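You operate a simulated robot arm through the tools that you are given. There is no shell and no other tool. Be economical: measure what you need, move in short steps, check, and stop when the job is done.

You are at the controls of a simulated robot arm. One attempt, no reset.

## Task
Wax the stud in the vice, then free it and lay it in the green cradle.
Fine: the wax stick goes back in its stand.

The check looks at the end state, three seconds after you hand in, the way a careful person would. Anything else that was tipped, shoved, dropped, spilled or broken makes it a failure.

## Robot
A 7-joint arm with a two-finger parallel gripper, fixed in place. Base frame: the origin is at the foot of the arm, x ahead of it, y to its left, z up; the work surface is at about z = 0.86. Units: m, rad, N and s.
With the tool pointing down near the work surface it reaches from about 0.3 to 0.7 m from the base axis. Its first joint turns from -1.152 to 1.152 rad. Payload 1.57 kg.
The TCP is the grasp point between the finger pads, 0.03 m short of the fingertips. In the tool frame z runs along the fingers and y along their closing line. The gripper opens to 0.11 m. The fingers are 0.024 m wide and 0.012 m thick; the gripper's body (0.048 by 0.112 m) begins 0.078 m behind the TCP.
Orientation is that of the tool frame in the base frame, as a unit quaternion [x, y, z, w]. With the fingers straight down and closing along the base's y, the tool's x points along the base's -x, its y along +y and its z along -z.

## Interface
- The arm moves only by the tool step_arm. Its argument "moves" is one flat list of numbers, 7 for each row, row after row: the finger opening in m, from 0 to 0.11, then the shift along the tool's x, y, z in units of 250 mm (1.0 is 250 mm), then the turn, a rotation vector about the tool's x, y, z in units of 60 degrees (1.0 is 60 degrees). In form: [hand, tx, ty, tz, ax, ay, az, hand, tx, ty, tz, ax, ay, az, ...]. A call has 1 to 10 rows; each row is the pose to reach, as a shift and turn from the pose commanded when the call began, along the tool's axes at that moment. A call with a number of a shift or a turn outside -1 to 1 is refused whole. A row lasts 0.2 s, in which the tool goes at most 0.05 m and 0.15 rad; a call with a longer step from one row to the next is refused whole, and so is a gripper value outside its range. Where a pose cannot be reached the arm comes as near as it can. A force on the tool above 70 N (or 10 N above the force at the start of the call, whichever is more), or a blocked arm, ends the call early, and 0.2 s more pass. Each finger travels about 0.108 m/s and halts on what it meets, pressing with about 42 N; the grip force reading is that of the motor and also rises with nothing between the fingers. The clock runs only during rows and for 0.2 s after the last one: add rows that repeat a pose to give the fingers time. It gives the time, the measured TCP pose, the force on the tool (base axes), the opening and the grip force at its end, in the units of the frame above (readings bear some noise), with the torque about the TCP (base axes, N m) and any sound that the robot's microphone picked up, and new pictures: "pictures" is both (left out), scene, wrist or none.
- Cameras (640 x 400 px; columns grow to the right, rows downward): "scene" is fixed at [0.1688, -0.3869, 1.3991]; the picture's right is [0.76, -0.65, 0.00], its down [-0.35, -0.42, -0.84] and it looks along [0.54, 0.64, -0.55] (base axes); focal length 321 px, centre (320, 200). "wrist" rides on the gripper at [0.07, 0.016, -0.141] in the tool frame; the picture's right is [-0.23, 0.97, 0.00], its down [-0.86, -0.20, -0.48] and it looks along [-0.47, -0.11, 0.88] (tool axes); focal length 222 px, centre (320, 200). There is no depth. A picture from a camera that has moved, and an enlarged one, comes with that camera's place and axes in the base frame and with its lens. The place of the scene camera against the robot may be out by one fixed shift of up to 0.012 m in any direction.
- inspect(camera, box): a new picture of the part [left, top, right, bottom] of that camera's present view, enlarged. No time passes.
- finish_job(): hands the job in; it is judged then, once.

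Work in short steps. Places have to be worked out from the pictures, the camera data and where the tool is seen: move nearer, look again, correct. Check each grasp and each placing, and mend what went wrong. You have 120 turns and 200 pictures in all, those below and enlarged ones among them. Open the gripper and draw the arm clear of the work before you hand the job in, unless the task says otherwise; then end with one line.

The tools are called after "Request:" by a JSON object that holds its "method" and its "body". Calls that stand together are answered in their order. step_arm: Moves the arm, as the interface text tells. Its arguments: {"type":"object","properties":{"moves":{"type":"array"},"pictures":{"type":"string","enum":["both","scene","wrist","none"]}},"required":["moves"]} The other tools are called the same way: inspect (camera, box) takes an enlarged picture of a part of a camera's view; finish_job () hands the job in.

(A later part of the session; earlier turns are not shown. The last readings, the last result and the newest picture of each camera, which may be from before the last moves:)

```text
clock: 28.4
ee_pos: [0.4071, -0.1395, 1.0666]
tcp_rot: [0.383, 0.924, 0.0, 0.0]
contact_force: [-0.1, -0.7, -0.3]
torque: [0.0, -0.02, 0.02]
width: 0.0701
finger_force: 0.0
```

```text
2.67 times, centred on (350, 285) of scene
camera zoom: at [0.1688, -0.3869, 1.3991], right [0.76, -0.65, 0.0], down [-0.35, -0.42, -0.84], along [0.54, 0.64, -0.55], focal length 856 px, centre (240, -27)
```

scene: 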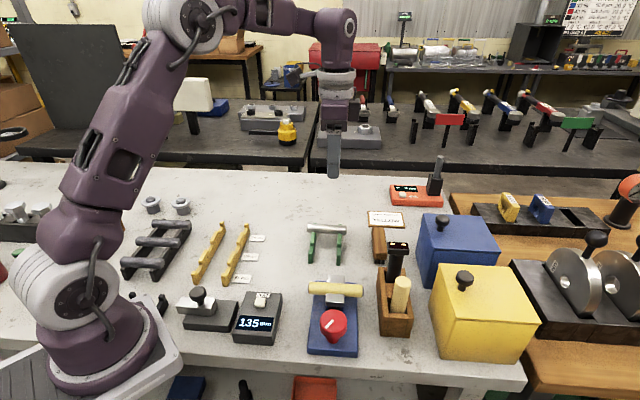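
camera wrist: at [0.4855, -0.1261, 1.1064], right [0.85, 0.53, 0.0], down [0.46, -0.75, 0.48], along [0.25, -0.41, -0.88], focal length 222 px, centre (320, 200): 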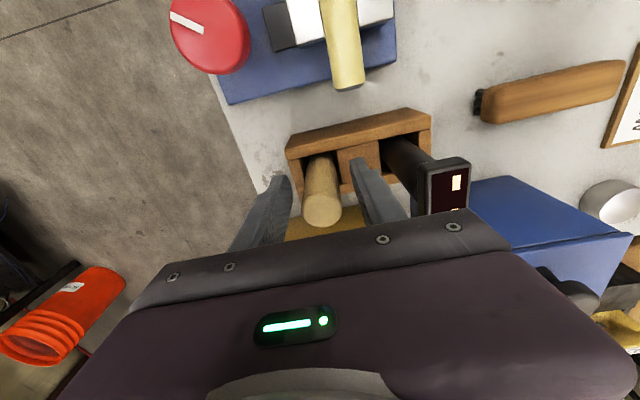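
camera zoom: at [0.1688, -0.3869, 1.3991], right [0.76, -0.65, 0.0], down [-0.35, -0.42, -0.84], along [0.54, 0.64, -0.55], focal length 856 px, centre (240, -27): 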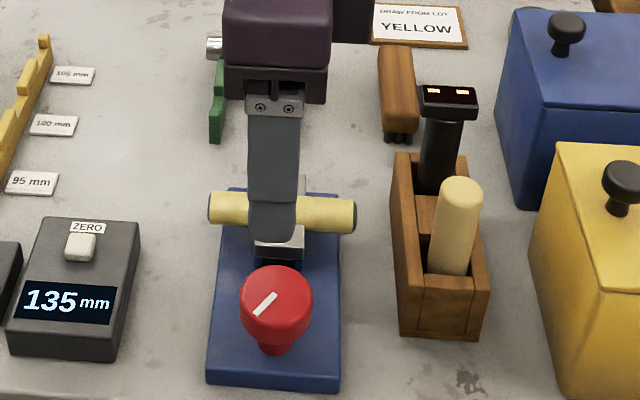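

Knob centre refined to (0.408,-0.142). I descend with the fingers astride it to z ≈ 0.935 (tips ≈ 0.905).

Request:
{"method": "step_arm", "body": {"moves": [0.07, -0.01, -0.003, 0.15, 0, 0, 0, 0.07, -0.01, -0.003, 0.3, 0, 0, 0, 0.07, -0.01, -0.003, 0.42, 0, 0, 0, 0.07, -0.01, -0.003, 0.525, 0, 0, 0, 0.07, -0.01, -0.003, 0.525, 0, 0, 0], "pictures": "wrist"}}

Request:
{"method": "inspect", "body": {"camera": "scene", "box": [290, 230, 390, 360]}}

```text
clock: 29.6
ee_pos: [0.4108, -0.1448, 0.9338]
tcp_rot: [0.383, 0.924, 0.0, -0.001]
contact_force: [0.2, -0.4, 0.4]
torque: [-0.01, 0.03, -0.02]
width: 0.0701
finger_force: 0.1
camera wrist: at [0.3713, -0.0845, 1.0752], right [0.85, 0.53, 0.0], down [0.46, -0.75, 0.48], along [0.25, -0.41, -0.88], focal length 222 px, centre (320, 200)
```

wrist: 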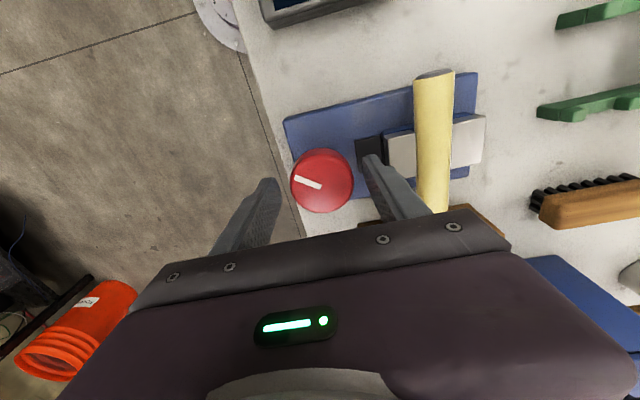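

```text
3.08 times, centred on (340, 295) of scene
camera zoom: at [0.1688, -0.3869, 1.3991], right [0.76, -0.65, 0.0], down [-0.35, -0.42, -0.84], along [0.54, 0.64, -0.55], focal length 988 px, centre (258, -92)
```

zoom: 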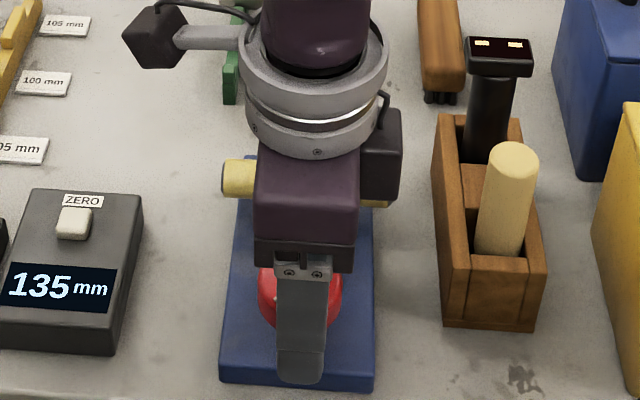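

The knob sits about 4–5 mm towards tool +x of me; I correct that and close on it.

Request:
{"method": "step_arm", "body": {"moves": [0.07, 0.017, 0, 0, 0, 0, 0, 0.05, 0.017, 0, 0, 0, 0, 0, 0.03, 0.017, 0, 0, 0, 0, 0, 0.03, 0.017, 0, 0, 0, 0, 0], "pictures": "wrist"}}

```text
clock: 30.6
ee_pos: [0.4089, -0.1398, 0.9357]
tcp_rot: [0.382, 0.924, 0.001, 0.001]
contact_force: [15.8, 16.8, -10.0]
torque: [0.37, -0.8, 0.08]
width: 0.0475
finger_force: 45.0
camera wrist: at [0.3691, -0.0802, 1.0754], right [0.85, 0.53, 0.0], down [0.46, -0.75, 0.48], along [0.26, -0.41, -0.88], focal length 222 px, centre (320, 200)
```

wrist: 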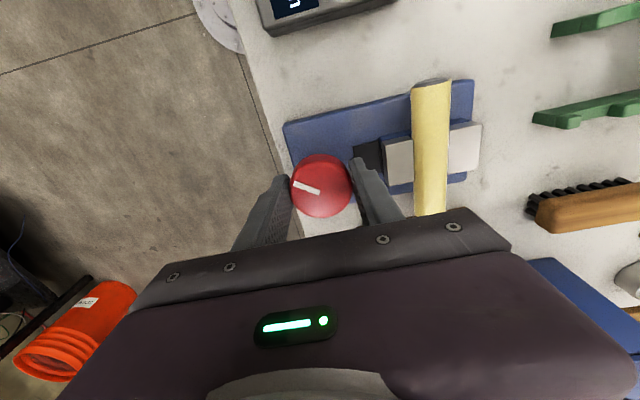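

Gripped (47.5 mm), but with a side load along tool +y; I shift 2.5 mm that way to centre.

Request:
{"method": "step_arm", "body": {"moves": [0.03, 0, 0.01, 0, 0, 0, 0, 0.03, 0, 0.01, 0, 0, 0, 0], "pictures": "none"}}

```text
clock: 31.2
ee_pos: [0.4082, -0.1397, 0.9351]
tcp_rot: [0.384, 0.923, -0.001, 0.0]
contact_force: [1.2, 3.6, 12.7]
torque: [0.05, 0.14, 0.03]
width: 0.0474
finger_force: 45.2
```

Side load gone. I try turning counter-clockwise (seen from above) 25° and watch the torque.

Request:
{"method": "step_arm", "body": {"moves": [0.03, 0, 0, 0, 0, 0, -0.1, 0.03, 0, 0, 0, 0, 0, -0.2, 0.03, 0, 0, 0, 0, 0, -0.3, 0.03, 0, 0, 0, 0, 0, -0.4, 0.03, 0, 0, 0, 0, 0, -0.4]}}

Request:
{"method": "inspect", "body": {"camera": "wrist", "box": [270, 60, 510, 220]}}

```text
clock: 32.4
ee_pos: [0.4083, -0.1407, 0.9341]
tcp_rot: [0.183, 0.983, -0.001, 0.0]
contact_force: [-16.8, -27.9, 24.2]
torque: [-1.01, 0.14, -0.04]
width: 0.0474
finger_force: 45.0
camera wrist: at [0.3478, -0.101, 1.0753], right [0.56, 0.83, 0.0], down [0.73, -0.49, 0.48], along [0.4, -0.27, -0.88], focal length 222 px, centre (320, 200)
```

scene: 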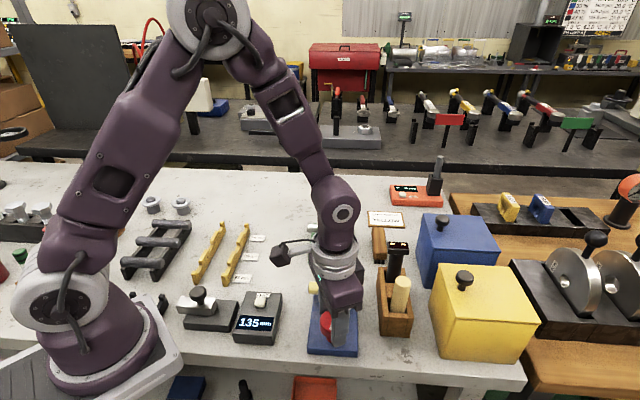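
wrist: 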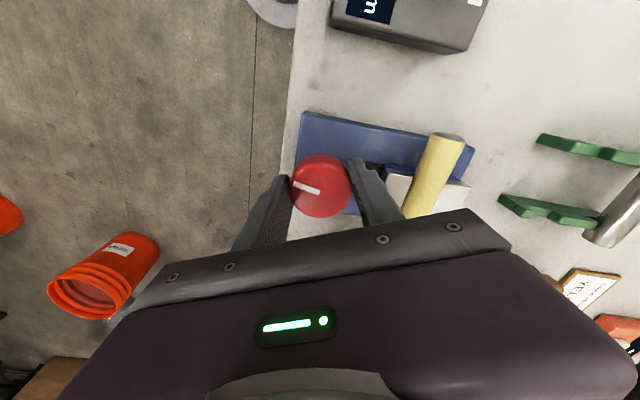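

```text
2.50 times, centred on (390, 140) of wrist
camera zoom: at [0.3478, -0.101, 1.0753], right [0.56, 0.83, 0.0], down [0.73, -0.49, 0.48], along [0.4, -0.27, -0.88], focal length 555 px, centre (145, 350)
```

zoom: 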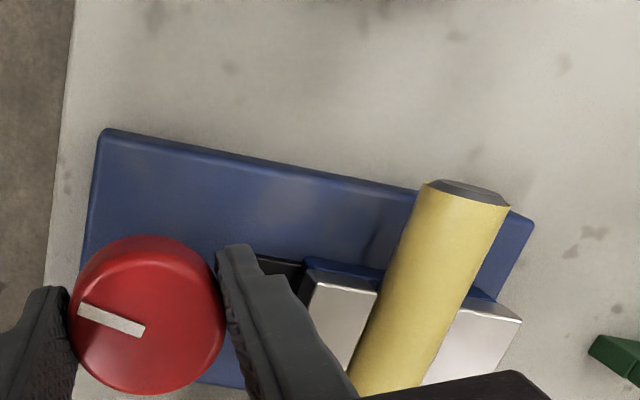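

The knob turns with the hand, nearly without torque. I correct the side load and turn on another ~60°.

Request:
{"method": "step_arm", "body": {"moves": [0.03, 0, -0.012, -0.004, 0, 0, -0.1, 0.03, 0, -0.012, -0.004, 0, 0, -0.2, 0.03, 0, -0.012, -0.004, 0, 0, -0.3, 0.03, 0, -0.012, -0.004, 0, 0, -0.4, 0.03, 0, -0.012, -0.004, 0, 0, -0.5, 0.03, 0, -0.012, -0.004, 0, 0, -0.5], "pictures": "none"}}

Request:
{"method": "inspect", "body": {"camera": "wrist", "box": [270, 60, 510, 220]}}

Request:
{"method": "inspect", "body": {"camera": "scene", "box": [290, 260, 380, 350]}}

```text
clock: 33.8
ee_pos: [0.4072, -0.142, 0.934]
tcp_rot: [-0.079, 0.997, 0.001, 0.0]
contact_force: [3.1, -7.5, -37.3]
torque: [-0.1, 0.13, 0.01]
width: 0.0474
finger_force: 45.0
```

```text
2.50 times, centred on (390, 140) of wrist
camera zoom: at [0.3356, -0.1378, 1.0759], right [0.07, 1.0, 0.0], down [0.88, -0.06, 0.48], along [0.48, -0.03, -0.88], focal length 555 px, centre (145, 350)
```

zoom: 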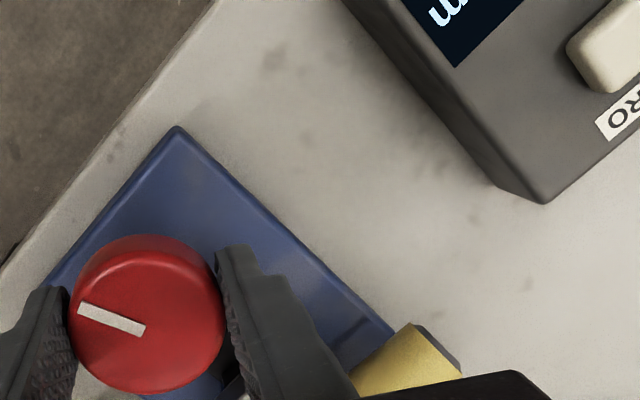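

```text
4.44 times, centred on (335, 305) of scene
camera zoom: at [0.1694, -0.3873, 1.3989], right [0.76, -0.65, 0.0], down [-0.36, -0.42, -0.84], along [0.54, 0.64, -0.55], focal length 1427 px, centre (253, -267)
```

zoom: 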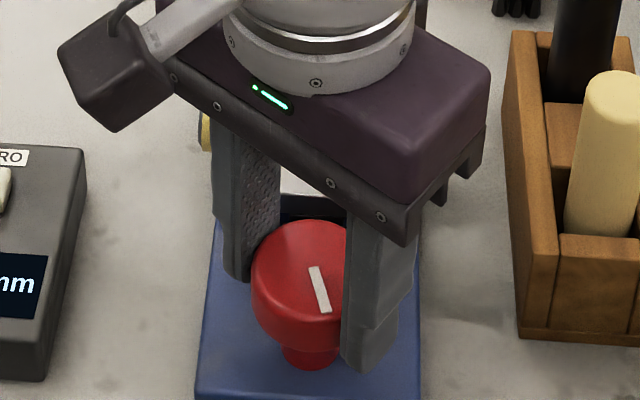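

54° turned so far. I relax the vertical load and turn another 36°.

Request:
{"method": "step_arm", "body": {"moves": [0.03, 0, 0, 0.0025, 0, 0, -0.1, 0.03, 0, 0, 0.0025, 0, 0, -0.2, 0.03, 0, 0, 0.0025, 0, 0, -0.3, 0.03, 0, 0, 0.0025, 0, 0, -0.4, 0.03, 0, 0, 0.0025, 0, 0, -0.5, 0.03, 0, 0, 0.0025, 0, 0, -0.6, 0.03, 0, 0, 0.0025, 0, 0, -0.6], "pictures": "none"}}

Request:
{"method": "inspect", "body": {"camera": "scene", "box": [290, 260, 380, 350]}}

```text
clock: 35.4
ee_pos: [0.4088, -0.143, 0.9349]
tcp_rot: [-0.383, 0.924, -0.002, 0.001]
contact_force: [6.3, -23.5, 9.9]
torque: [-0.58, -0.5, -0.06]
width: 0.0471
finger_force: 44.9
```

```text
4.44 times, centred on (335, 305) of scene
camera zoom: at [0.1689, -0.3875, 1.3989], right [0.76, -0.65, 0.0], down [-0.36, -0.42, -0.84], along [0.54, 0.64, -0.55], focal length 1427 px, centre (253, -267)
```

zoom: 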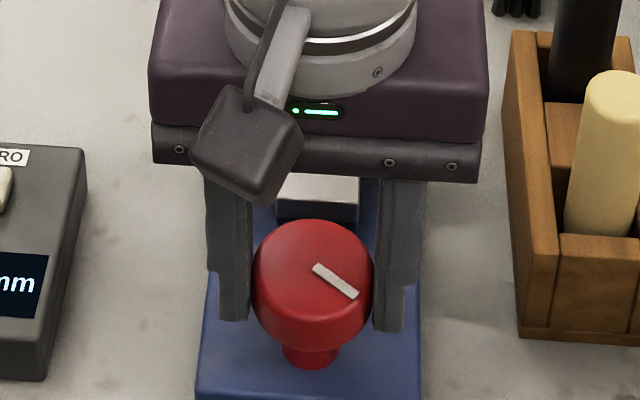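

The knob has turned 90°. I open, rise and look at the jaws.

Request:
{"method": "step_arm", "body": {"moves": [0.05, 0, 0, 0, 0, 0, 0, 0.07, 0, 0, 0, 0, 0, 0, 0.07, 0, 0, -0.1, 0, 0, 0, 0.07, 0, 0, -0.3, 0, 0, 0, 0.07, 0, 0, -0.5, 0, 0, 0, 0.07, 0, 0, -0.65, 0, 0, 0, 0.07, 0, 0, -0.65, 0, 0, 0], "pictures": "wrist"}}

Request:
{"method": "inspect", "body": {"camera": "scene", "box": [290, 250, 380, 350]}}

```text
clock: 37.0
ee_pos: [0.4081, -0.1432, 1.0963]
tcp_rot: [-0.382, 0.924, -0.001, 0.0]
contact_force: [0.2, -0.3, -0.3]
torque: [0.03, 0.04, -0.02]
width: 0.0698
finger_force: 0.0
camera wrist: at [0.3463, -0.1814, 1.2374], right [-0.53, 0.85, 0.0], down [0.75, 0.46, 0.48], along [0.41, 0.25, -0.88], focal length 222 px, centre (320, 200)
```

wrist: 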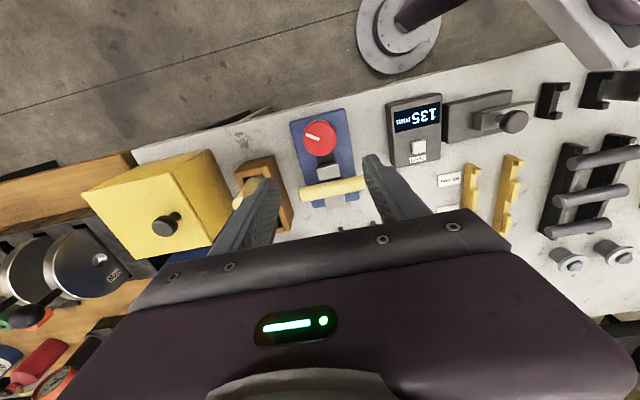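

```text
4.00 times, centred on (335, 300) of scene
camera zoom: at [0.1688, -0.3869, 1.3991], right [0.76, -0.65, 0.0], down [-0.35, -0.42, -0.84], along [0.54, 0.64, -0.55], focal length 1284 px, centre (260, -200)
```

zoom: 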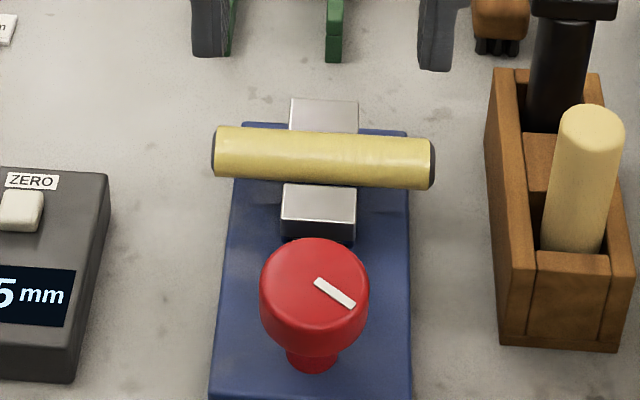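

I compare with the earlier enlargement to see whether the jaw has moved.

Request:
{"method": "inspect", "body": {"camera": "scene", "box": [310, 250, 400, 310]}}

Request:
{"method": "inspect", "body": {"camera": "wrist", "box": [270, 90, 390, 220]}}

```text
6.67 times, centred on (355, 280) of scene
camera zoom: at [0.1688, -0.3869, 1.3991], right [0.76, -0.65, 0.0], down [-0.35, -0.42, -0.84], along [0.54, 0.64, -0.55], focal length 2140 px, centre (87, -333)
```

zoom: 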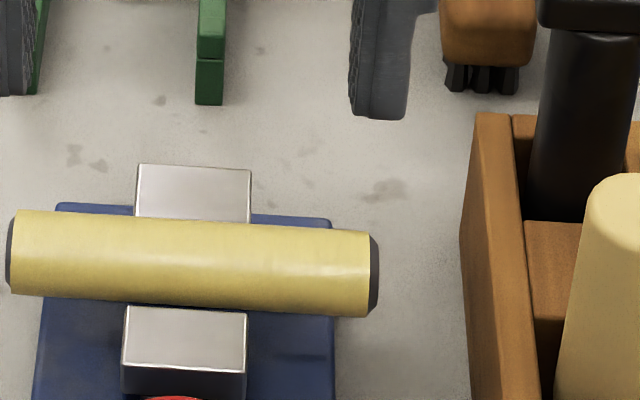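

```text
3.08 times, centred on (330, 155) of wrist
camera zoom: at [0.3463, -0.1814, 1.2374], right [-0.53, 0.85, 0.0], down [0.75, 0.46, 0.48], along [0.41, 0.25, -0.88], focal length 684 px, centre (289, 338)
```

zoom: 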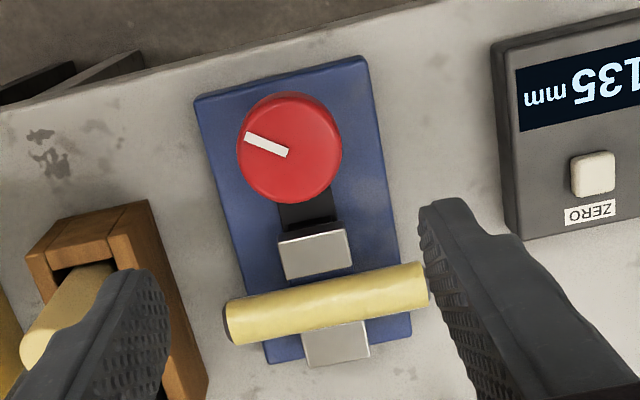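

The moving jaw has backed off ~7 mm and the stud still rests in place: it is free. I open to 0.11 and go above its centre with the fingers beyond its ends.

Request:
{"method": "step_arm", "body": {"moves": [0.09, -0.12, 0, 0, 0, 0, 0, 0.11, -0.24, 0, 0, 0, 0, 0, 0.11, -0.354, -0.002, 0, 0, 0, 0, 0.11, -0.354, -0.002, 0.15, 0, 0, 0, 0.11, -0.354, -0.002, 0.26, 0, 0, 0, 0.11, -0.354, -0.002, 0.26, 0, 0, 0], "pictures": "wrist"}}

Request:
{"method": "inspect", "body": {"camera": "scene", "box": [290, 220, 410, 330]}}

Request:
{"method": "inspect", "body": {"camera": "wrist", "box": [200, 100, 440, 230]}}

```text
clock: 38.4
ee_pos: [0.4717, -0.0791, 1.0304]
tcp_rot: [-0.383, 0.924, 0.0, 0.0]
contact_force: [-0.4, -0.2, 0.2]
torque: [0.0, 0.01, 0.02]
width: 0.1102
finger_force: 0.1
camera wrist: at [0.409, -0.1173, 1.1724], right [-0.53, 0.85, 0.0], down [0.75, 0.46, 0.48], along [0.41, 0.25, -0.88], focal length 222 px, centre (320, 200)
```

wrist: 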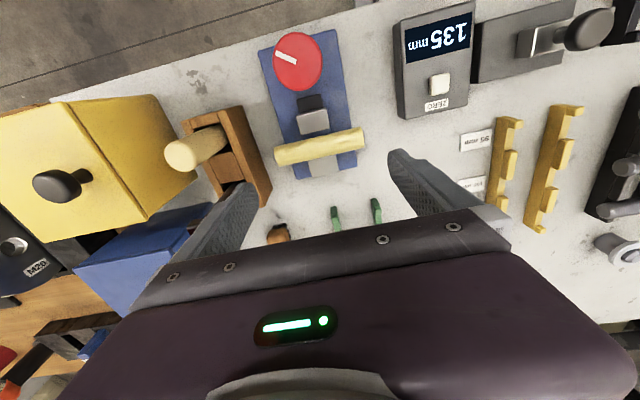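

```text
3.64 times, centred on (350, 275) of scene
camera zoom: at [0.1688, -0.3869, 1.3991], right [0.76, -0.65, 0.0], down [-0.35, -0.42, -0.84], along [0.54, 0.64, -0.55], focal length 1167 px, centre (211, -73)
```

zoom: 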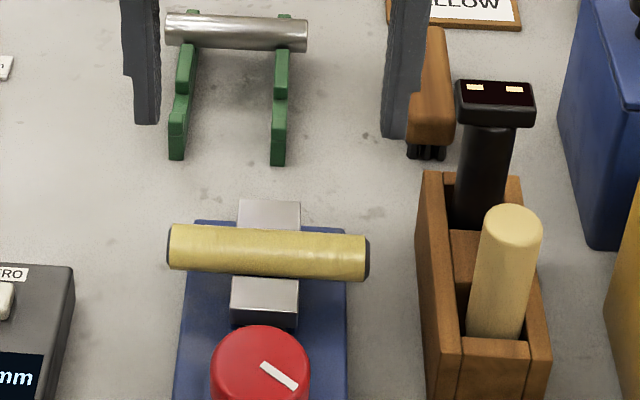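

```text
2.67 times, centred on (320, 165) of wrist
camera zoom: at [0.409, -0.1173, 1.1724], right [-0.53, 0.85, 0.0], down [0.75, 0.46, 0.48], along [0.41, 0.25, -0.88], focal length 592 px, centre (320, 293)
```

zoom: 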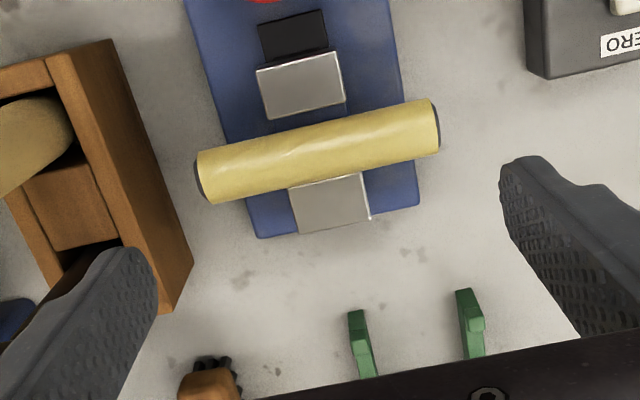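

From the calibration against the finger gap the stud is about 105–107 mm long, too tight for an end-to-end grip. I'll instead grip its near end from both sides (closing across the stud), so I turn the hand back by 90°, first half now.

Request:
{"method": "step_arm", "body": {"moves": [0.11, 0, 0, -0.08, 0, 0, 0, 0.1, 0, 0, -0.16, 0, 0, 0.14, 0.09, 0, 0, -0.16, 0, 0, 0.28, 0.08, 0, 0, -0.16, 0, 0, 0.42, 0.07, 0, 0, -0.16, 0, 0, 0.56, 0.06, 0, 0, -0.16, 0, 0, 0.7, 0.05, 0, 0, -0.16, 0, 0, 0.75, 0.05, 0, 0, -0.16, 0, 0, 0.75], "pictures": "none"}}

```text
clock: 40.2
ee_pos: [0.4699, -0.0793, 1.0713]
tcp_rot: [0.001, 1.0, 0.0, -0.001]
contact_force: [0.2, 0.3, -0.2]
torque: [0.01, 0.01, -0.04]
width: 0.0502
finger_force: 0.1
```

Now the second 45° while shifting above the near end, (0.504,-0.114).

Request:
{"method": "step_arm", "body": {"moves": [0.05, -0.02, -0.02, 0, 0, 0, 0.14, 0.05, -0.05, -0.05, 0, 0, 0, 0.28, 0.05, -0.08, -0.08, 0, 0, 0, 0.42, 0.05, -0.11, -0.11, 0, 0, 0, 0.56, 0.05, -0.136, -0.14, 0, 0, 0, 0.7, 0.05, -0.136, -0.14, 0, 0, 0, 0.75, 0.05, -0.136, -0.14, 0, 0, 0, 0.75], "pictures": "none"}}

Request:
{"method": "inspect", "body": {"camera": "wrist", "box": [220, 60, 420, 210]}}

```text
clock: 41.8
ee_pos: [0.5052, -0.1136, 1.0724]
tcp_rot: [0.384, 0.923, 0.0, 0.0]
contact_force: [-0.8, -1.2, -0.6]
torque: [-0.01, 0.03, 0.05]
width: 0.05
finger_force: 0.1
```

```text
2.67 times, centred on (320, 135) of wrist
camera zoom: at [0.4663, -0.0537, 1.2132], right [0.85, 0.53, 0.0], down [0.46, -0.75, 0.48], along [0.25, -0.41, -0.88], focal length 592 px, centre (320, 373)
```

zoom: 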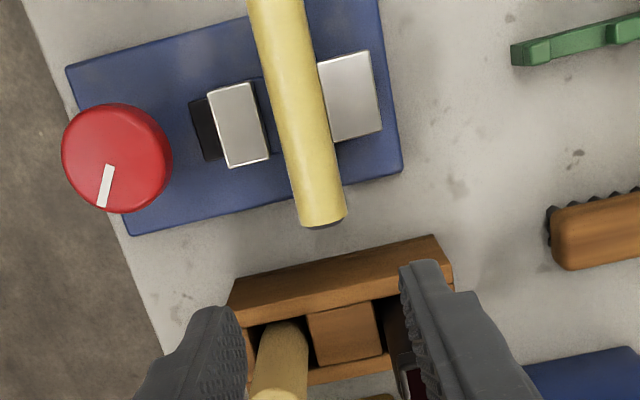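

The stud end sits at ≈ (0.506,-0.116), in line between the fingers. I descend to z ≈ 0.93 first.

Request:
{"method": "step_arm", "body": {"moves": [0.05, 0.01, -0.004, 0.16, 0, 0, 0, 0.05, 0.01, -0.004, 0.32, 0, 0, 0, 0.05, 0.01, -0.004, 0.46, 0, 0, 0, 0.05, 0.01, -0.004, 0.56, 0, 0, 0, 0.05, 0.01, -0.004, 0.6, 0, 0, 0, 0.05, 0.01, -0.004, 0.6, 0, 0, 0], "pictures": "wrist"}}

Request:
{"method": "inspect", "body": {"camera": "scene", "box": [290, 220, 430, 330]}}

```text
clock: 43.2
ee_pos: [0.5026, -0.1133, 0.9216]
tcp_rot: [0.382, 0.924, 0.0, 0.0]
contact_force: [-0.4, 0.5, 0.7]
torque: [0.01, -0.01, 0.0]
width: 0.0501
finger_force: 0.1
camera wrist: at [0.4637, -0.053, 1.0626], right [0.85, 0.53, 0.0], down [0.46, -0.75, 0.48], along [0.25, -0.41, -0.88], focal length 222 px, centre (320, 200)
```

wrist: 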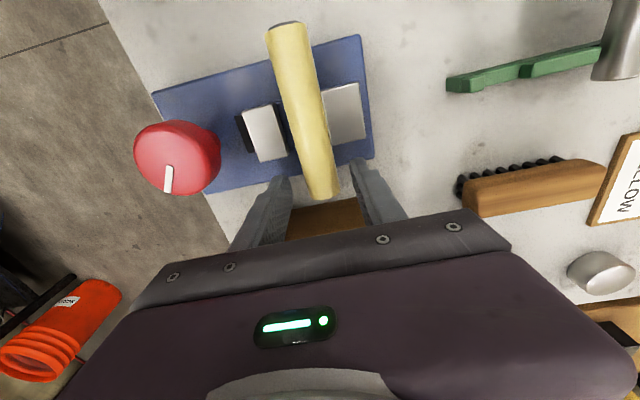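

```text
3.64 times, centred on (360, 275) of scene
camera zoom: at [0.1688, -0.3869, 1.3991], right [0.76, -0.65, 0.0], down [-0.35, -0.42, -0.84], along [0.54, 0.64, -0.55], focal length 1167 px, centre (174, -73)
```

zoom: 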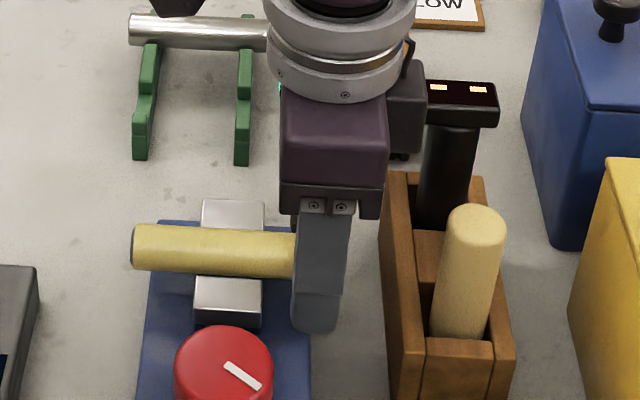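

The fingers straddle the stud's end. I close on it.

Request:
{"method": "step_arm", "body": {"moves": [0.035, 0, 0, 0, 0, 0, 0, 0.025, 0, 0, 0, 0, 0, 0, 0.01, 0, 0, 0, 0, 0, 0, 0.01, 0, 0, 0, 0, 0, 0], "pictures": "wrist"}}

```text
clock: 44.2
ee_pos: [0.5029, -0.112, 0.9219]
tcp_rot: [0.383, 0.924, 0.0, 0.001]
contact_force: [1.2, 1.5, 0.6]
torque: [0.05, 0.01, -0.09]
width: 0.0226
finger_force: 34.6
camera wrist: at [0.4638, -0.0528, 1.0628], right [0.85, 0.53, 0.0], down [0.46, -0.75, 0.48], along [0.25, -0.41, -0.88], focal length 222 px, centre (320, 200)
```

wrist: 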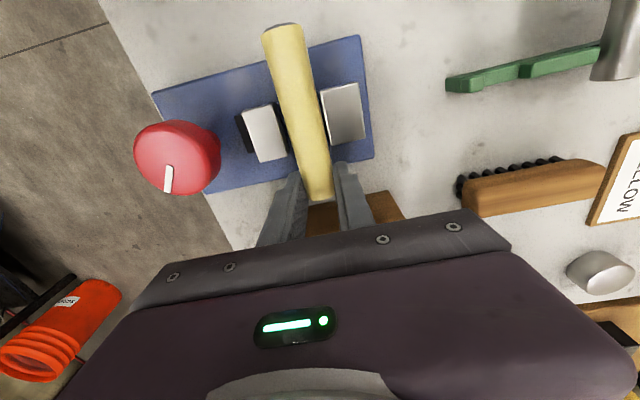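

Gripped at 22.6 mm. I lift gently.

Request:
{"method": "step_arm", "body": {"moves": [0.01, 0, 0, -0.03, 0, 0, 0, 0.01, 0, 0, -0.1, 0, 0, 0, 0.01, 0, 0, -0.2, 0, 0, 0, 0.01, 0, 0, -0.32, 0, 0, 0, 0.01, 0, 0, -0.44, 0, 0, 0, 0.01, 0, 0, -0.44, 0, 0, 0], "pictures": "wrist"}}

Request:
{"method": "inspect", "body": {"camera": "scene", "box": [270, 160, 430, 330]}}

```text
clock: 45.6
ee_pos: [0.5002, -0.1113, 1.0322]
tcp_rot: [0.382, 0.924, 0.0, 0.0]
contact_force: [-0.3, 0.3, 0.0]
torque: [-0.03, -0.03, -0.01]
width: 0.0104
finger_force: 0.0
camera wrist: at [0.4621, -0.0519, 1.1741], right [0.85, 0.53, 0.0], down [0.46, -0.75, 0.48], along [0.25, -0.41, -0.88], focal length 222 px, centre (320, 200)
```

wrist: 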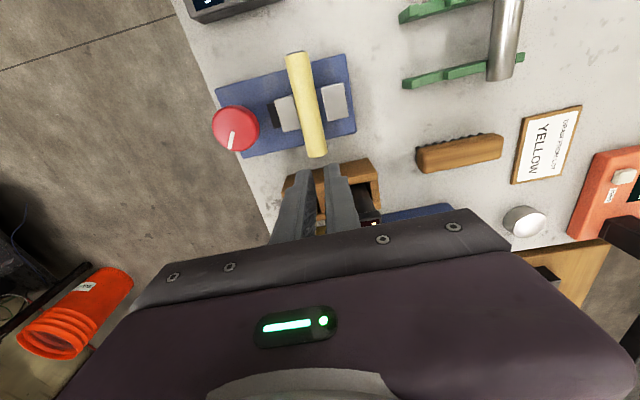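

```text
2.35 times, centred on (350, 245) of scene
camera zoom: at [0.1688, -0.3869, 1.3991], right [0.76, -0.65, 0.0], down [-0.35, -0.42, -0.84], along [0.54, 0.64, -0.55], focal length 755 px, centre (249, 94)
```

zoom: 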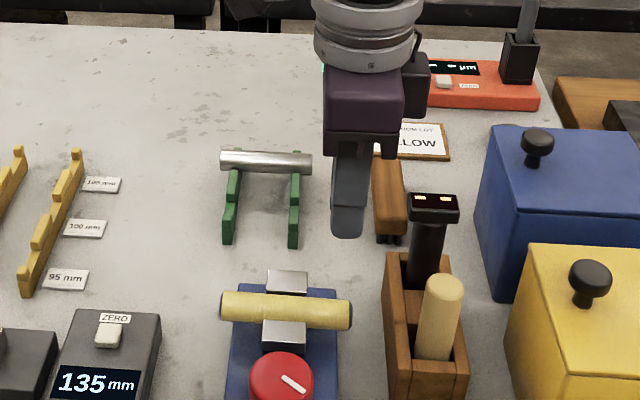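

It slipped out; the stud stayed in the vice. I look whether the jaw is really clear of it.

Request:
{"method": "inspect", "body": {"camera": "wrist", "box": [240, 40, 380, 165]}}

Request:
{"method": "inspect", "body": {"camera": "scene", "box": [310, 250, 400, 310]}}

```text
3.20 times, centred on (310, 102) of wrist
camera zoom: at [0.4621, -0.0519, 1.1741], right [0.85, 0.53, 0.0], down [0.46, -0.75, 0.48], along [0.25, -0.41, -0.88], focal length 711 px, centre (352, 512)
```

zoom: 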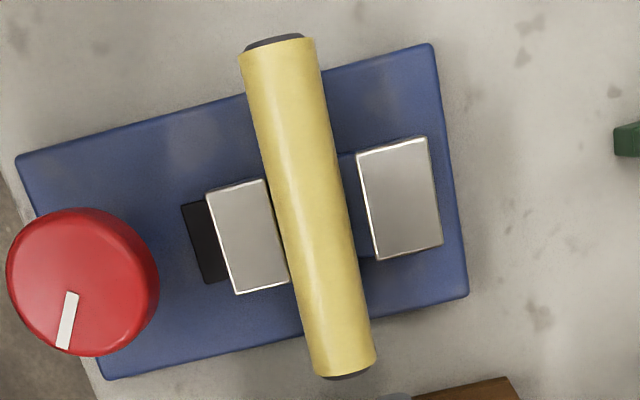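

```text
6.67 times, centred on (355, 280) of scene
camera zoom: at [0.1688, -0.3869, 1.3991], right [0.76, -0.65, 0.0], down [-0.35, -0.42, -0.84], along [0.54, 0.64, -0.55], focal length 2140 px, centre (87, -333)
```

zoom: 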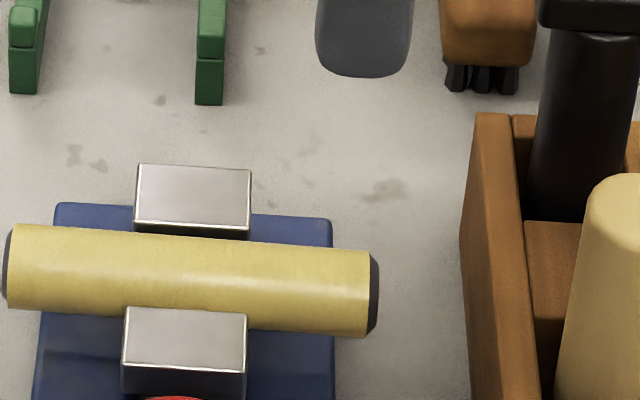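

The jaws are open; the stud only shifted ~6 mm against the near jaw. The waxed side is slippery and an end grip droops, so the dry end faces are the place to hold it. I turn the hand back and open fully, to measure the fit from straight above.

Request:
{"method": "step_arm", "body": {"moves": [0.03, 0, 0, -0.14, 0, 0, 0, 0.05, 0.08, -0.01, -0.14, 0, 0, -0.14, 0.07, 0.167, -0.02, -0.14, 0, 0, -0.28, 0.09, 0.167, -0.02, -0.14, 0, 0, -0.42, 0.11, 0.167, -0.02, -0.14, 0, 0, -0.56, 0.11, 0.167, -0.02, -0.14, 0, 0, -0.7, 0.11, 0.167, -0.02, -0.14, 0, 0, -0.75], "pictures": "none"}}

Request:
{"method": "step_arm", "body": {"moves": [0.11, 0, 0, 0, 0, 0, -0.14, 0.11, 0, 0, 0, 0, 0, -0.28, 0.11, 0, 0, 0, 0, 0, -0.42, 0.11, 0, 0, 0, 0, 0, -0.56, 0.11, 0, 0, 0, 0, 0, -0.7, 0.11, 0, 0, 0, 0, 0, -0.75, 0.11, 0, 0, 0.15, 0, 0, -0.75, 0.11, 0, 0, 0.3, 0, 0, -0.75, 0.11, 0, 0, 0.4, 0, 0, -0.75, 0.11, 0, 0, 0.4, 0, 0, -0.75], "pictures": "wrist"}}

Request:
{"method": "inspect", "body": {"camera": "scene", "box": [290, 220, 410, 320]}}

Request:
{"method": "inspect", "body": {"camera": "wrist", "box": [200, 90, 440, 240]}}

```text
clock: 47.2
ee_pos: [0.4687, -0.0871, 1.0677]
tcp_rot: [-0.001, 1.0, 0.0, 0.0]
contact_force: [0.2, 0.0, -0.5]
torque: [-0.01, 0.01, -0.03]
width: 0.1101
finger_force: 0.1
```

```text
clock: 49.4
ee_pos: [0.4685, -0.0871, 0.967]
tcp_rot: [-0.383, 0.924, -0.001, 0.001]
contact_force: [-0.9, 0.8, -1.2]
torque: [0.03, -0.01, 0.03]
width: 0.1102
finger_force: 0.0
camera wrist: at [0.4067, -0.1259, 1.1082], right [-0.53, 0.85, 0.0], down [0.75, 0.46, 0.48], along [0.41, 0.25, -0.88], focal length 222 px, centre (320, 200)
```

wrist: 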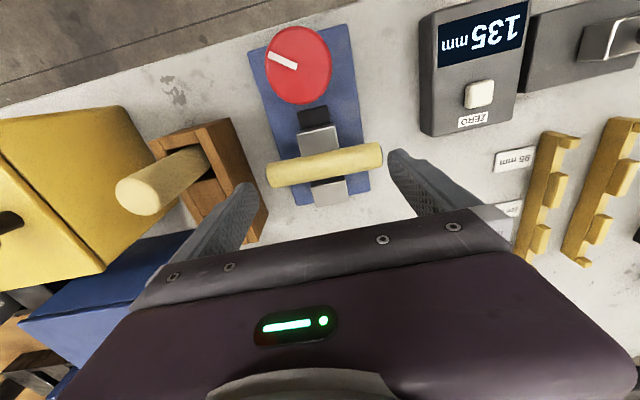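

```text
4.00 times, centred on (350, 270) of scene
camera zoom: at [0.1688, -0.3869, 1.3991], right [0.76, -0.65, 0.0], down [-0.35, -0.42, -0.84], along [0.54, 0.64, -0.55], focal length 1284 px, centre (200, -80)
```

zoom: 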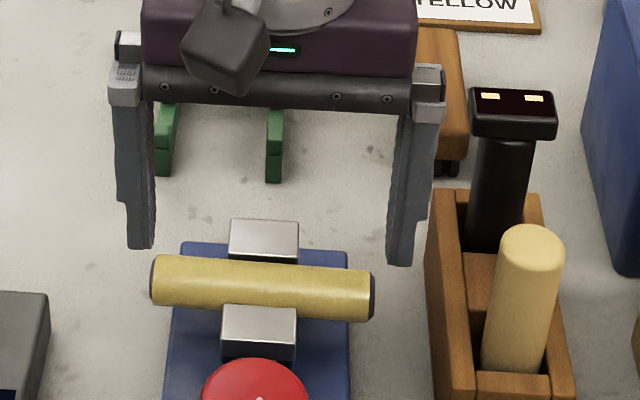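

```text
2.67 times, centred on (320, 165) of wrist
camera zoom: at [0.4067, -0.1259, 1.1082], right [-0.53, 0.85, 0.0], down [0.75, 0.46, 0.48], along [0.41, 0.25, -0.88], focal length 592 px, centre (320, 293)
```

zoom: 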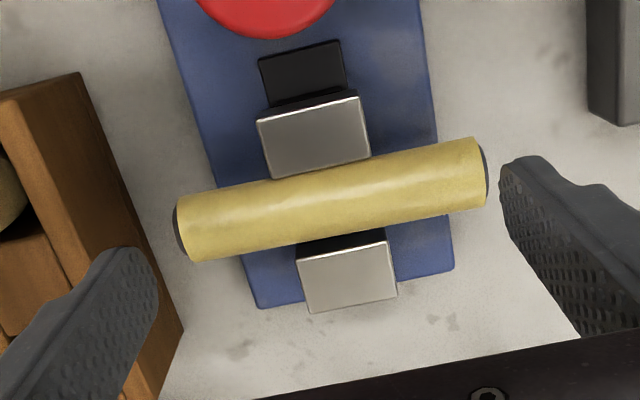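

The stud and finger gap are close in size; I enlarge strongly to compare both ends.

Request:
{"method": "inspect", "body": {"camera": "scene", "box": [325, 255, 365, 285]}}

Request:
{"method": "inspect", "body": {"camera": "scene", "box": [375, 255, 415, 285]}}

```text
13.33 times, centred on (345, 270) of scene
camera zoom: at [0.1688, -0.3869, 1.3991], right [0.76, -0.65, 0.0], down [-0.35, -0.42, -0.84], along [0.54, 0.64, -0.55], focal length 4280 px, centre (-13, -733)
```

zoom: 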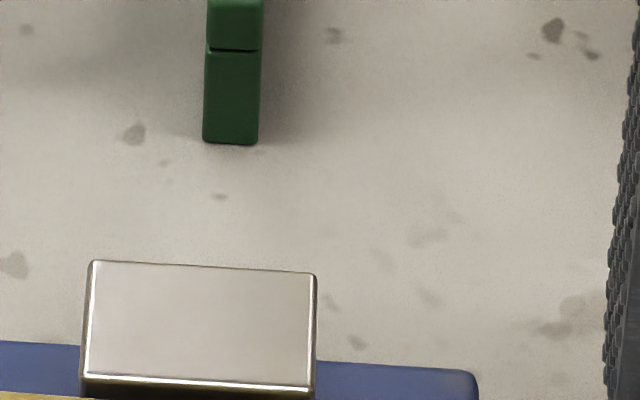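

```text
13.33 times, centred on (395, 270) of scene
camera zoom: at [0.1688, -0.3869, 1.3991], right [0.76, -0.65, 0.0], down [-0.35, -0.42, -0.84], along [0.54, 0.64, -0.55], focal length 4280 px, centre (-680, -733)
```

zoom: 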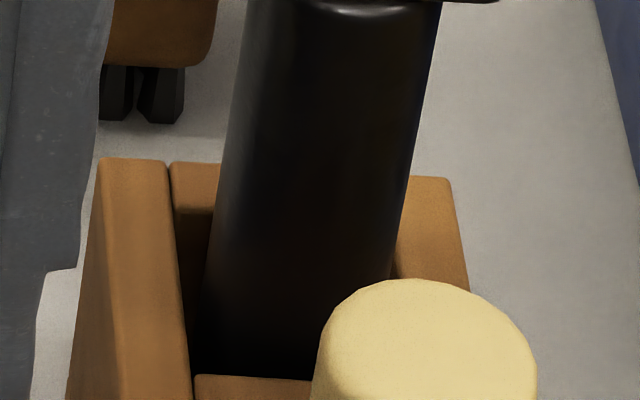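

I re-aim the enlargements at the two ends.

Request:
{"method": "inspect", "body": {"camera": "scene", "box": [290, 270, 330, 300]}}

Request:
{"method": "inspect", "body": {"camera": "scene", "box": [345, 270, 385, 300]}}

```text
13.33 times, centred on (310, 285) of scene
camera zoom: at [0.1688, -0.3869, 1.3991], right [0.76, -0.65, 0.0], down [-0.35, -0.42, -0.84], along [0.54, 0.64, -0.55], focal length 4280 px, centre (453, -933)
```

zoom: 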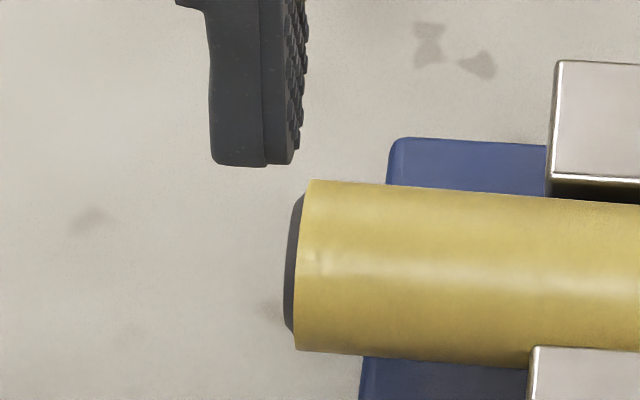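

```text
13.33 times, centred on (365, 285) of scene
camera zoom: at [0.1688, -0.3869, 1.3991], right [0.76, -0.65, 0.0], down [-0.35, -0.42, -0.84], along [0.54, 0.64, -0.55], focal length 4280 px, centre (-280, -933)
```

zoom: 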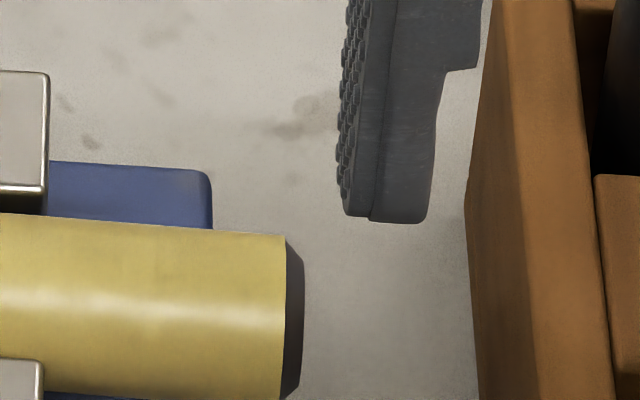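

In this view the left finger is just over the stud's end while the right has ~6 mm spare; the stud is ~105 mm. I shift 3 mm towards the far end, turn 2° to match, and come 8 mm lower.

Request:
{"method": "step_arm", "body": {"moves": [0.11, 0, 0.0116, 0, 0, 0, 0.035, 0.11, 0, 0.0116, 0.03, 0, 0, 0.035, 0.11, 0, 0.0116, 0.03, 0, 0, 0.035], "pictures": "none"}}

Request:
{"method": "inspect", "body": {"camera": "scene", "box": [290, 270, 330, 300]}}

Request:
{"method": "inspect", "body": {"camera": "scene", "box": [345, 270, 385, 300]}}

Request:
{"method": "inspect", "body": {"camera": "wrist", "box": [200, 90, 440, 240]}}

```text
clock: 50.2
ee_pos: [0.4666, -0.0855, 0.9595]
tcp_rot: [-0.366, 0.931, 0.0, 0.0]
contact_force: [0.0, 0.3, 0.5]
torque: [0.0, -0.01, -0.01]
width: 0.1098
finger_force: 0.1
```

```text
13.33 times, centred on (310, 285) of scene
camera zoom: at [0.1688, -0.3869, 1.3991], right [0.76, -0.65, 0.0], down [-0.35, -0.42, -0.84], along [0.54, 0.64, -0.55], focal length 4280 px, centre (453, -933)
```

zoom: 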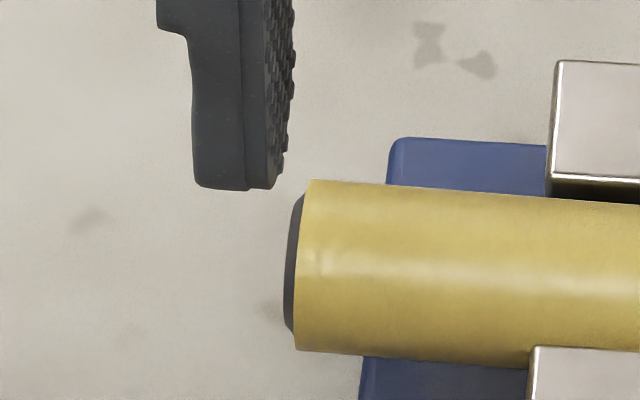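

```text
13.33 times, centred on (365, 285) of scene
camera zoom: at [0.1688, -0.3869, 1.3991], right [0.76, -0.65, 0.0], down [-0.35, -0.42, -0.84], along [0.54, 0.64, -0.55], focal length 4280 px, centre (-280, -933)
```

zoom: 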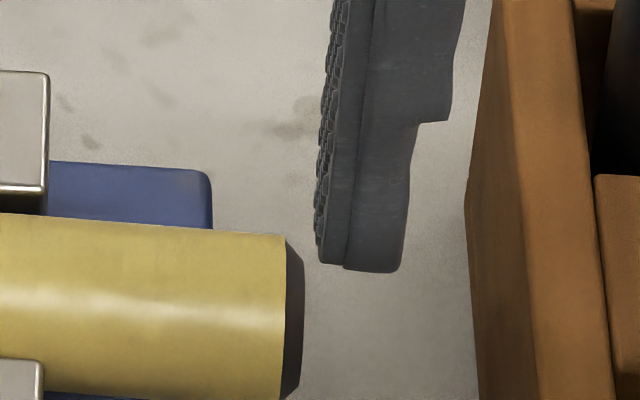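

```text
2.67 times, centred on (320, 165) of wrist
camera zoom: at [0.4033, -0.1218, 1.1006], right [-0.5, 0.87, 0.0], down [0.76, 0.44, 0.48], along [0.42, 0.24, -0.88], focal length 592 px, centre (320, 293)
```

zoom: 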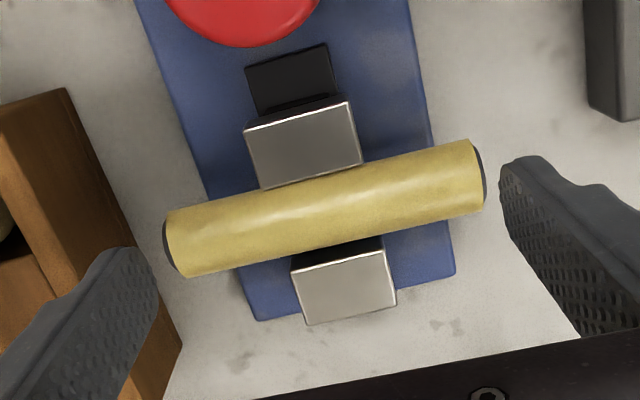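

Gaps are now ≈2.4 and 3.4 mm, and the hand is aligned with the stud. I go down past the end faces in small steps, checking force.

Request:
{"method": "step_arm", "body": {"moves": [0.11, 0, 0.002, 0.03, 0, 0, 0, 0.11, 0, 0.002, 0.06, 0, 0, 0, 0.11, 0, 0.002, 0.08, 0, 0, 0, 0.11, 0, 0.002, 0.08, 0, 0, 0], "pictures": "none"}}

Request:
{"method": "inspect", "body": {"camera": "scene", "box": [290, 240, 400, 310]}}

```text
clock: 51.2
ee_pos: [0.4683, -0.0866, 0.9393]
tcp_rot: [-0.365, 0.931, 0.001, 0.001]
contact_force: [2.2, 0.7, 2.9]
torque: [-0.03, -0.28, 0.1]
width: 0.11
finger_force: 0.1
```

```text
5.71 times, centred on (345, 275) of scene
camera zoom: at [0.1689, -0.3869, 1.3991], right [0.76, -0.65, 0.0], down [-0.36, -0.42, -0.84], along [0.54, 0.64, -0.55], focal length 1834 px, centre (177, -229)
```

zoom: 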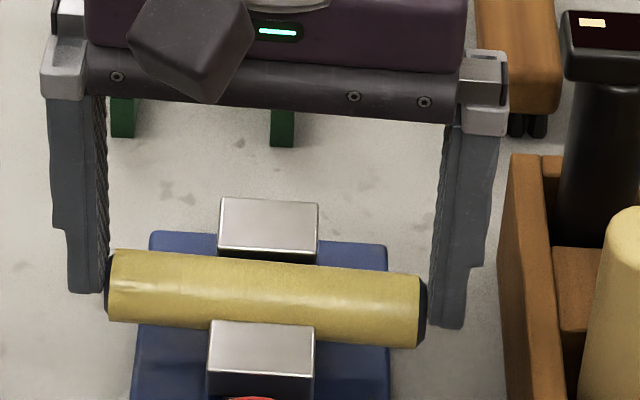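

A light touch (≈3 N), by the torque at the near-end finger. I enlarge both ends.

Request:
{"method": "inspect", "body": {"camera": "scene", "box": [350, 275, 390, 305]}}

Request:
{"method": "inspect", "body": {"camera": "scene", "box": [290, 270, 330, 300]}}

Request:
{"method": "inspect", "body": {"camera": "wrist", "box": [200, 90, 440, 240]}}

```text
13.33 times, centred on (370, 290) of scene
camera zoom: at [0.1689, -0.3869, 1.3991], right [0.76, -0.65, 0.0], down [-0.36, -0.42, -0.84], along [0.54, 0.64, -0.55], focal length 4280 px, centre (-347, -1000)
```

zoom: 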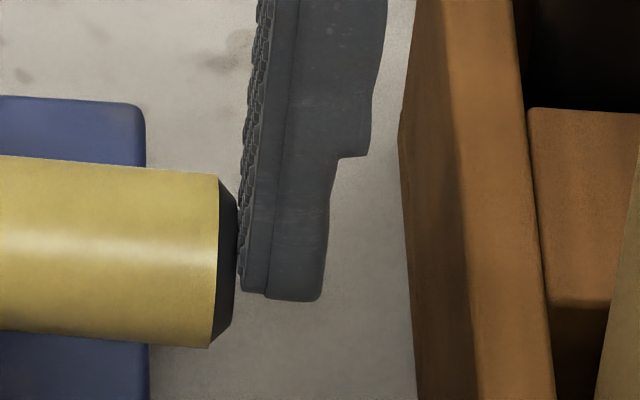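

```text
13.33 times, centred on (310, 285) of scene
camera zoom: at [0.1689, -0.3869, 1.3991], right [0.76, -0.65, 0.0], down [-0.36, -0.42, -0.84], along [0.54, 0.64, -0.55], focal length 4280 px, centre (453, -933)
```

zoom: 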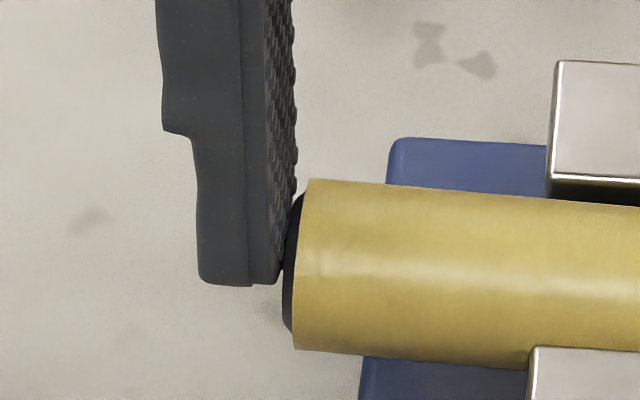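

```text
2.67 times, centred on (320, 165) of wrist
camera zoom: at [0.4036, -0.1214, 1.0798], right [-0.5, 0.87, 0.0], down [0.76, 0.44, 0.48], along [0.42, 0.24, -0.88], focal length 592 px, centre (320, 293)
```

zoom: 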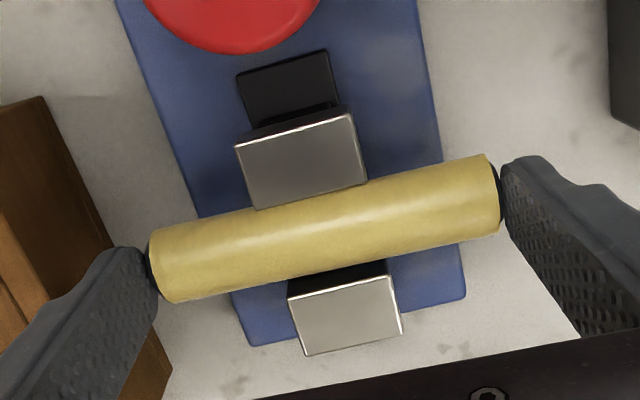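

Both fingers have passed outside the end faces; the fit is snug but clear. I ease 0.5 mm towards the near end and go 14 mm lower.

Request:
{"method": "step_arm", "body": {"moves": [0.11, 0, -0.002, 0, 0, 0, 0, 0.11, 0, -0.002, 0.02, 0, 0, 0, 0.11, 0, -0.002, 0.04, 0, 0, 0, 0.11, 0, -0.002, 0.056, 0, 0, 0, 0.11, 0, -0.002, 0.056, 0, 0, 0], "pictures": "none"}}

Request:
{"method": "inspect", "body": {"camera": "scene", "box": [290, 240, 400, 310]}}

```text
clock: 52.4
ee_pos: [0.4675, -0.0846, 0.925]
tcp_rot: [-0.366, 0.93, 0.0, -0.001]
contact_force: [0.6, -0.4, -0.1]
torque: [-0.04, 0.02, -0.04]
width: 0.1098
finger_force: 0.0
```

```text
5.71 times, centred on (345, 275) of scene
camera zoom: at [0.1688, -0.3869, 1.3991], right [0.76, -0.65, 0.0], down [-0.35, -0.42, -0.84], along [0.54, 0.64, -0.55], focal length 1834 px, centre (177, -229)
```

zoom: 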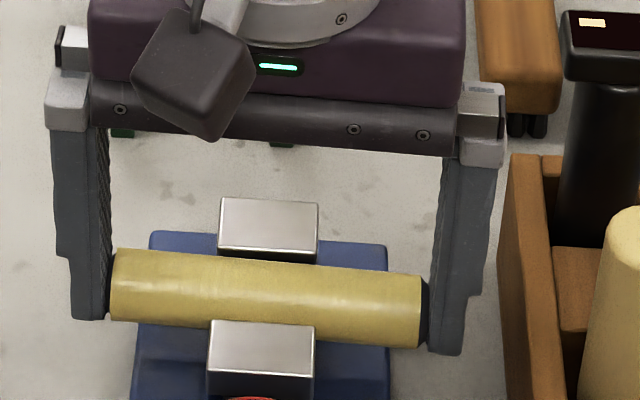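

No contact at all. I go 7 mm lower and close on the end faces.

Request:
{"method": "step_arm", "body": {"moves": [0.11, 0, 0, 0.028, 0, 0, 0, 0.11, 0, 0, 0.028, 0, 0, 0, 0.1, 0, 0, 0.028, 0, 0, 0, 0.09, 0, 0, 0.028, 0, 0, 0, 0.09, 0, 0, 0.028, 0, 0, 0], "pictures": "none"}}

Request:
{"method": "inspect", "body": {"camera": "scene", "box": [290, 240, 400, 310]}}

```text
clock: 53.6
ee_pos: [0.4686, -0.0856, 0.9183]
tcp_rot: [-0.366, 0.931, 0.0, 0.0]
contact_force: [2.9, -1.0, 2.9]
torque: [-0.05, -0.14, 0.0]
width: 0.1093
finger_force: 42.0
```

```text
5.71 times, centred on (345, 275) of scene
camera zoom: at [0.1689, -0.3869, 1.3991], right [0.76, -0.65, 0.0], down [-0.35, -0.42, -0.84], along [0.54, 0.64, -0.55], focal length 1834 px, centre (177, -229)
```

zoom: 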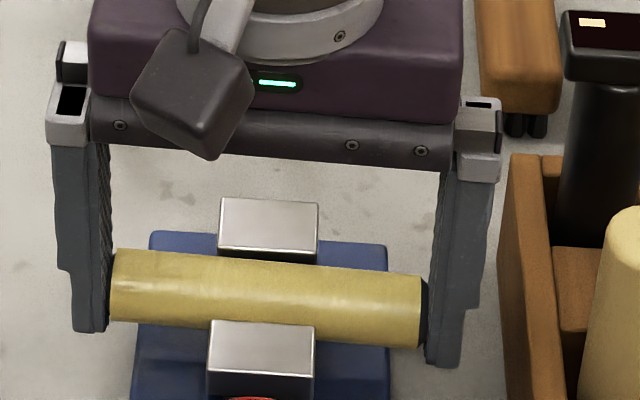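

Held at 109.3 mm with full force on the two end faces. I lift slowly.

Request:
{"method": "step_arm", "body": {"moves": [0.09, 0, 0, -0.02, 0, 0, 0, 0.09, 0, 0, -0.06, 0, 0, 0, 0.09, 0, 0, -0.12, 0, 0, 0, 0.09, 0, 0, -0.2, 0, 0, 0, 0.09, 0, 0, -0.3, 0, 0, 0, 0.09, 0, 0, -0.4, 0, 0, 0, 0.09, 0, 0, -0.4, 0, 0, 0], "pictures": "scene"}}

Request:
{"method": "inspect", "body": {"camera": "wrist", "box": [200, 70, 440, 240]}}

```text
clock: 55.2
ee_pos: [0.467, -0.0856, 1.0177]
tcp_rot: [-0.365, 0.931, 0.0, 0.0]
contact_force: [-0.8, 0.8, -3.9]
torque: [0.01, -0.03, -0.01]
width: 0.1095
finger_force: 42.3
```

scene: 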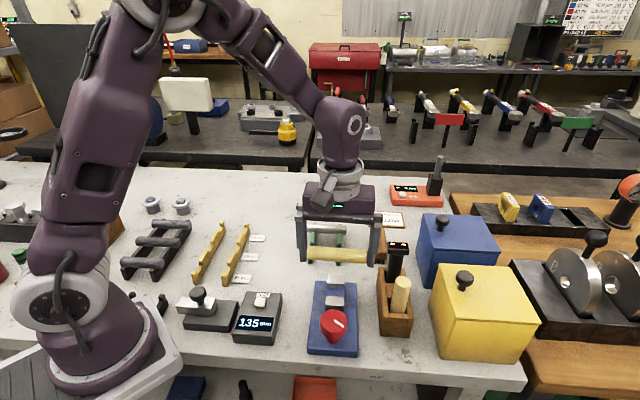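

```text
2.35 times, centred on (320, 155) of wrist
camera zoom: at [0.4035, -0.1216, 1.1592], right [-0.5, 0.87, 0.0], down [0.76, 0.44, 0.48], along [0.42, 0.24, -0.88], focal length 523 px, centre (320, 306)
```

zoom: 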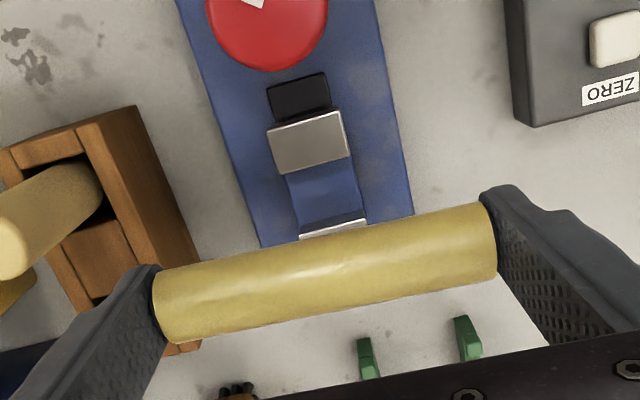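

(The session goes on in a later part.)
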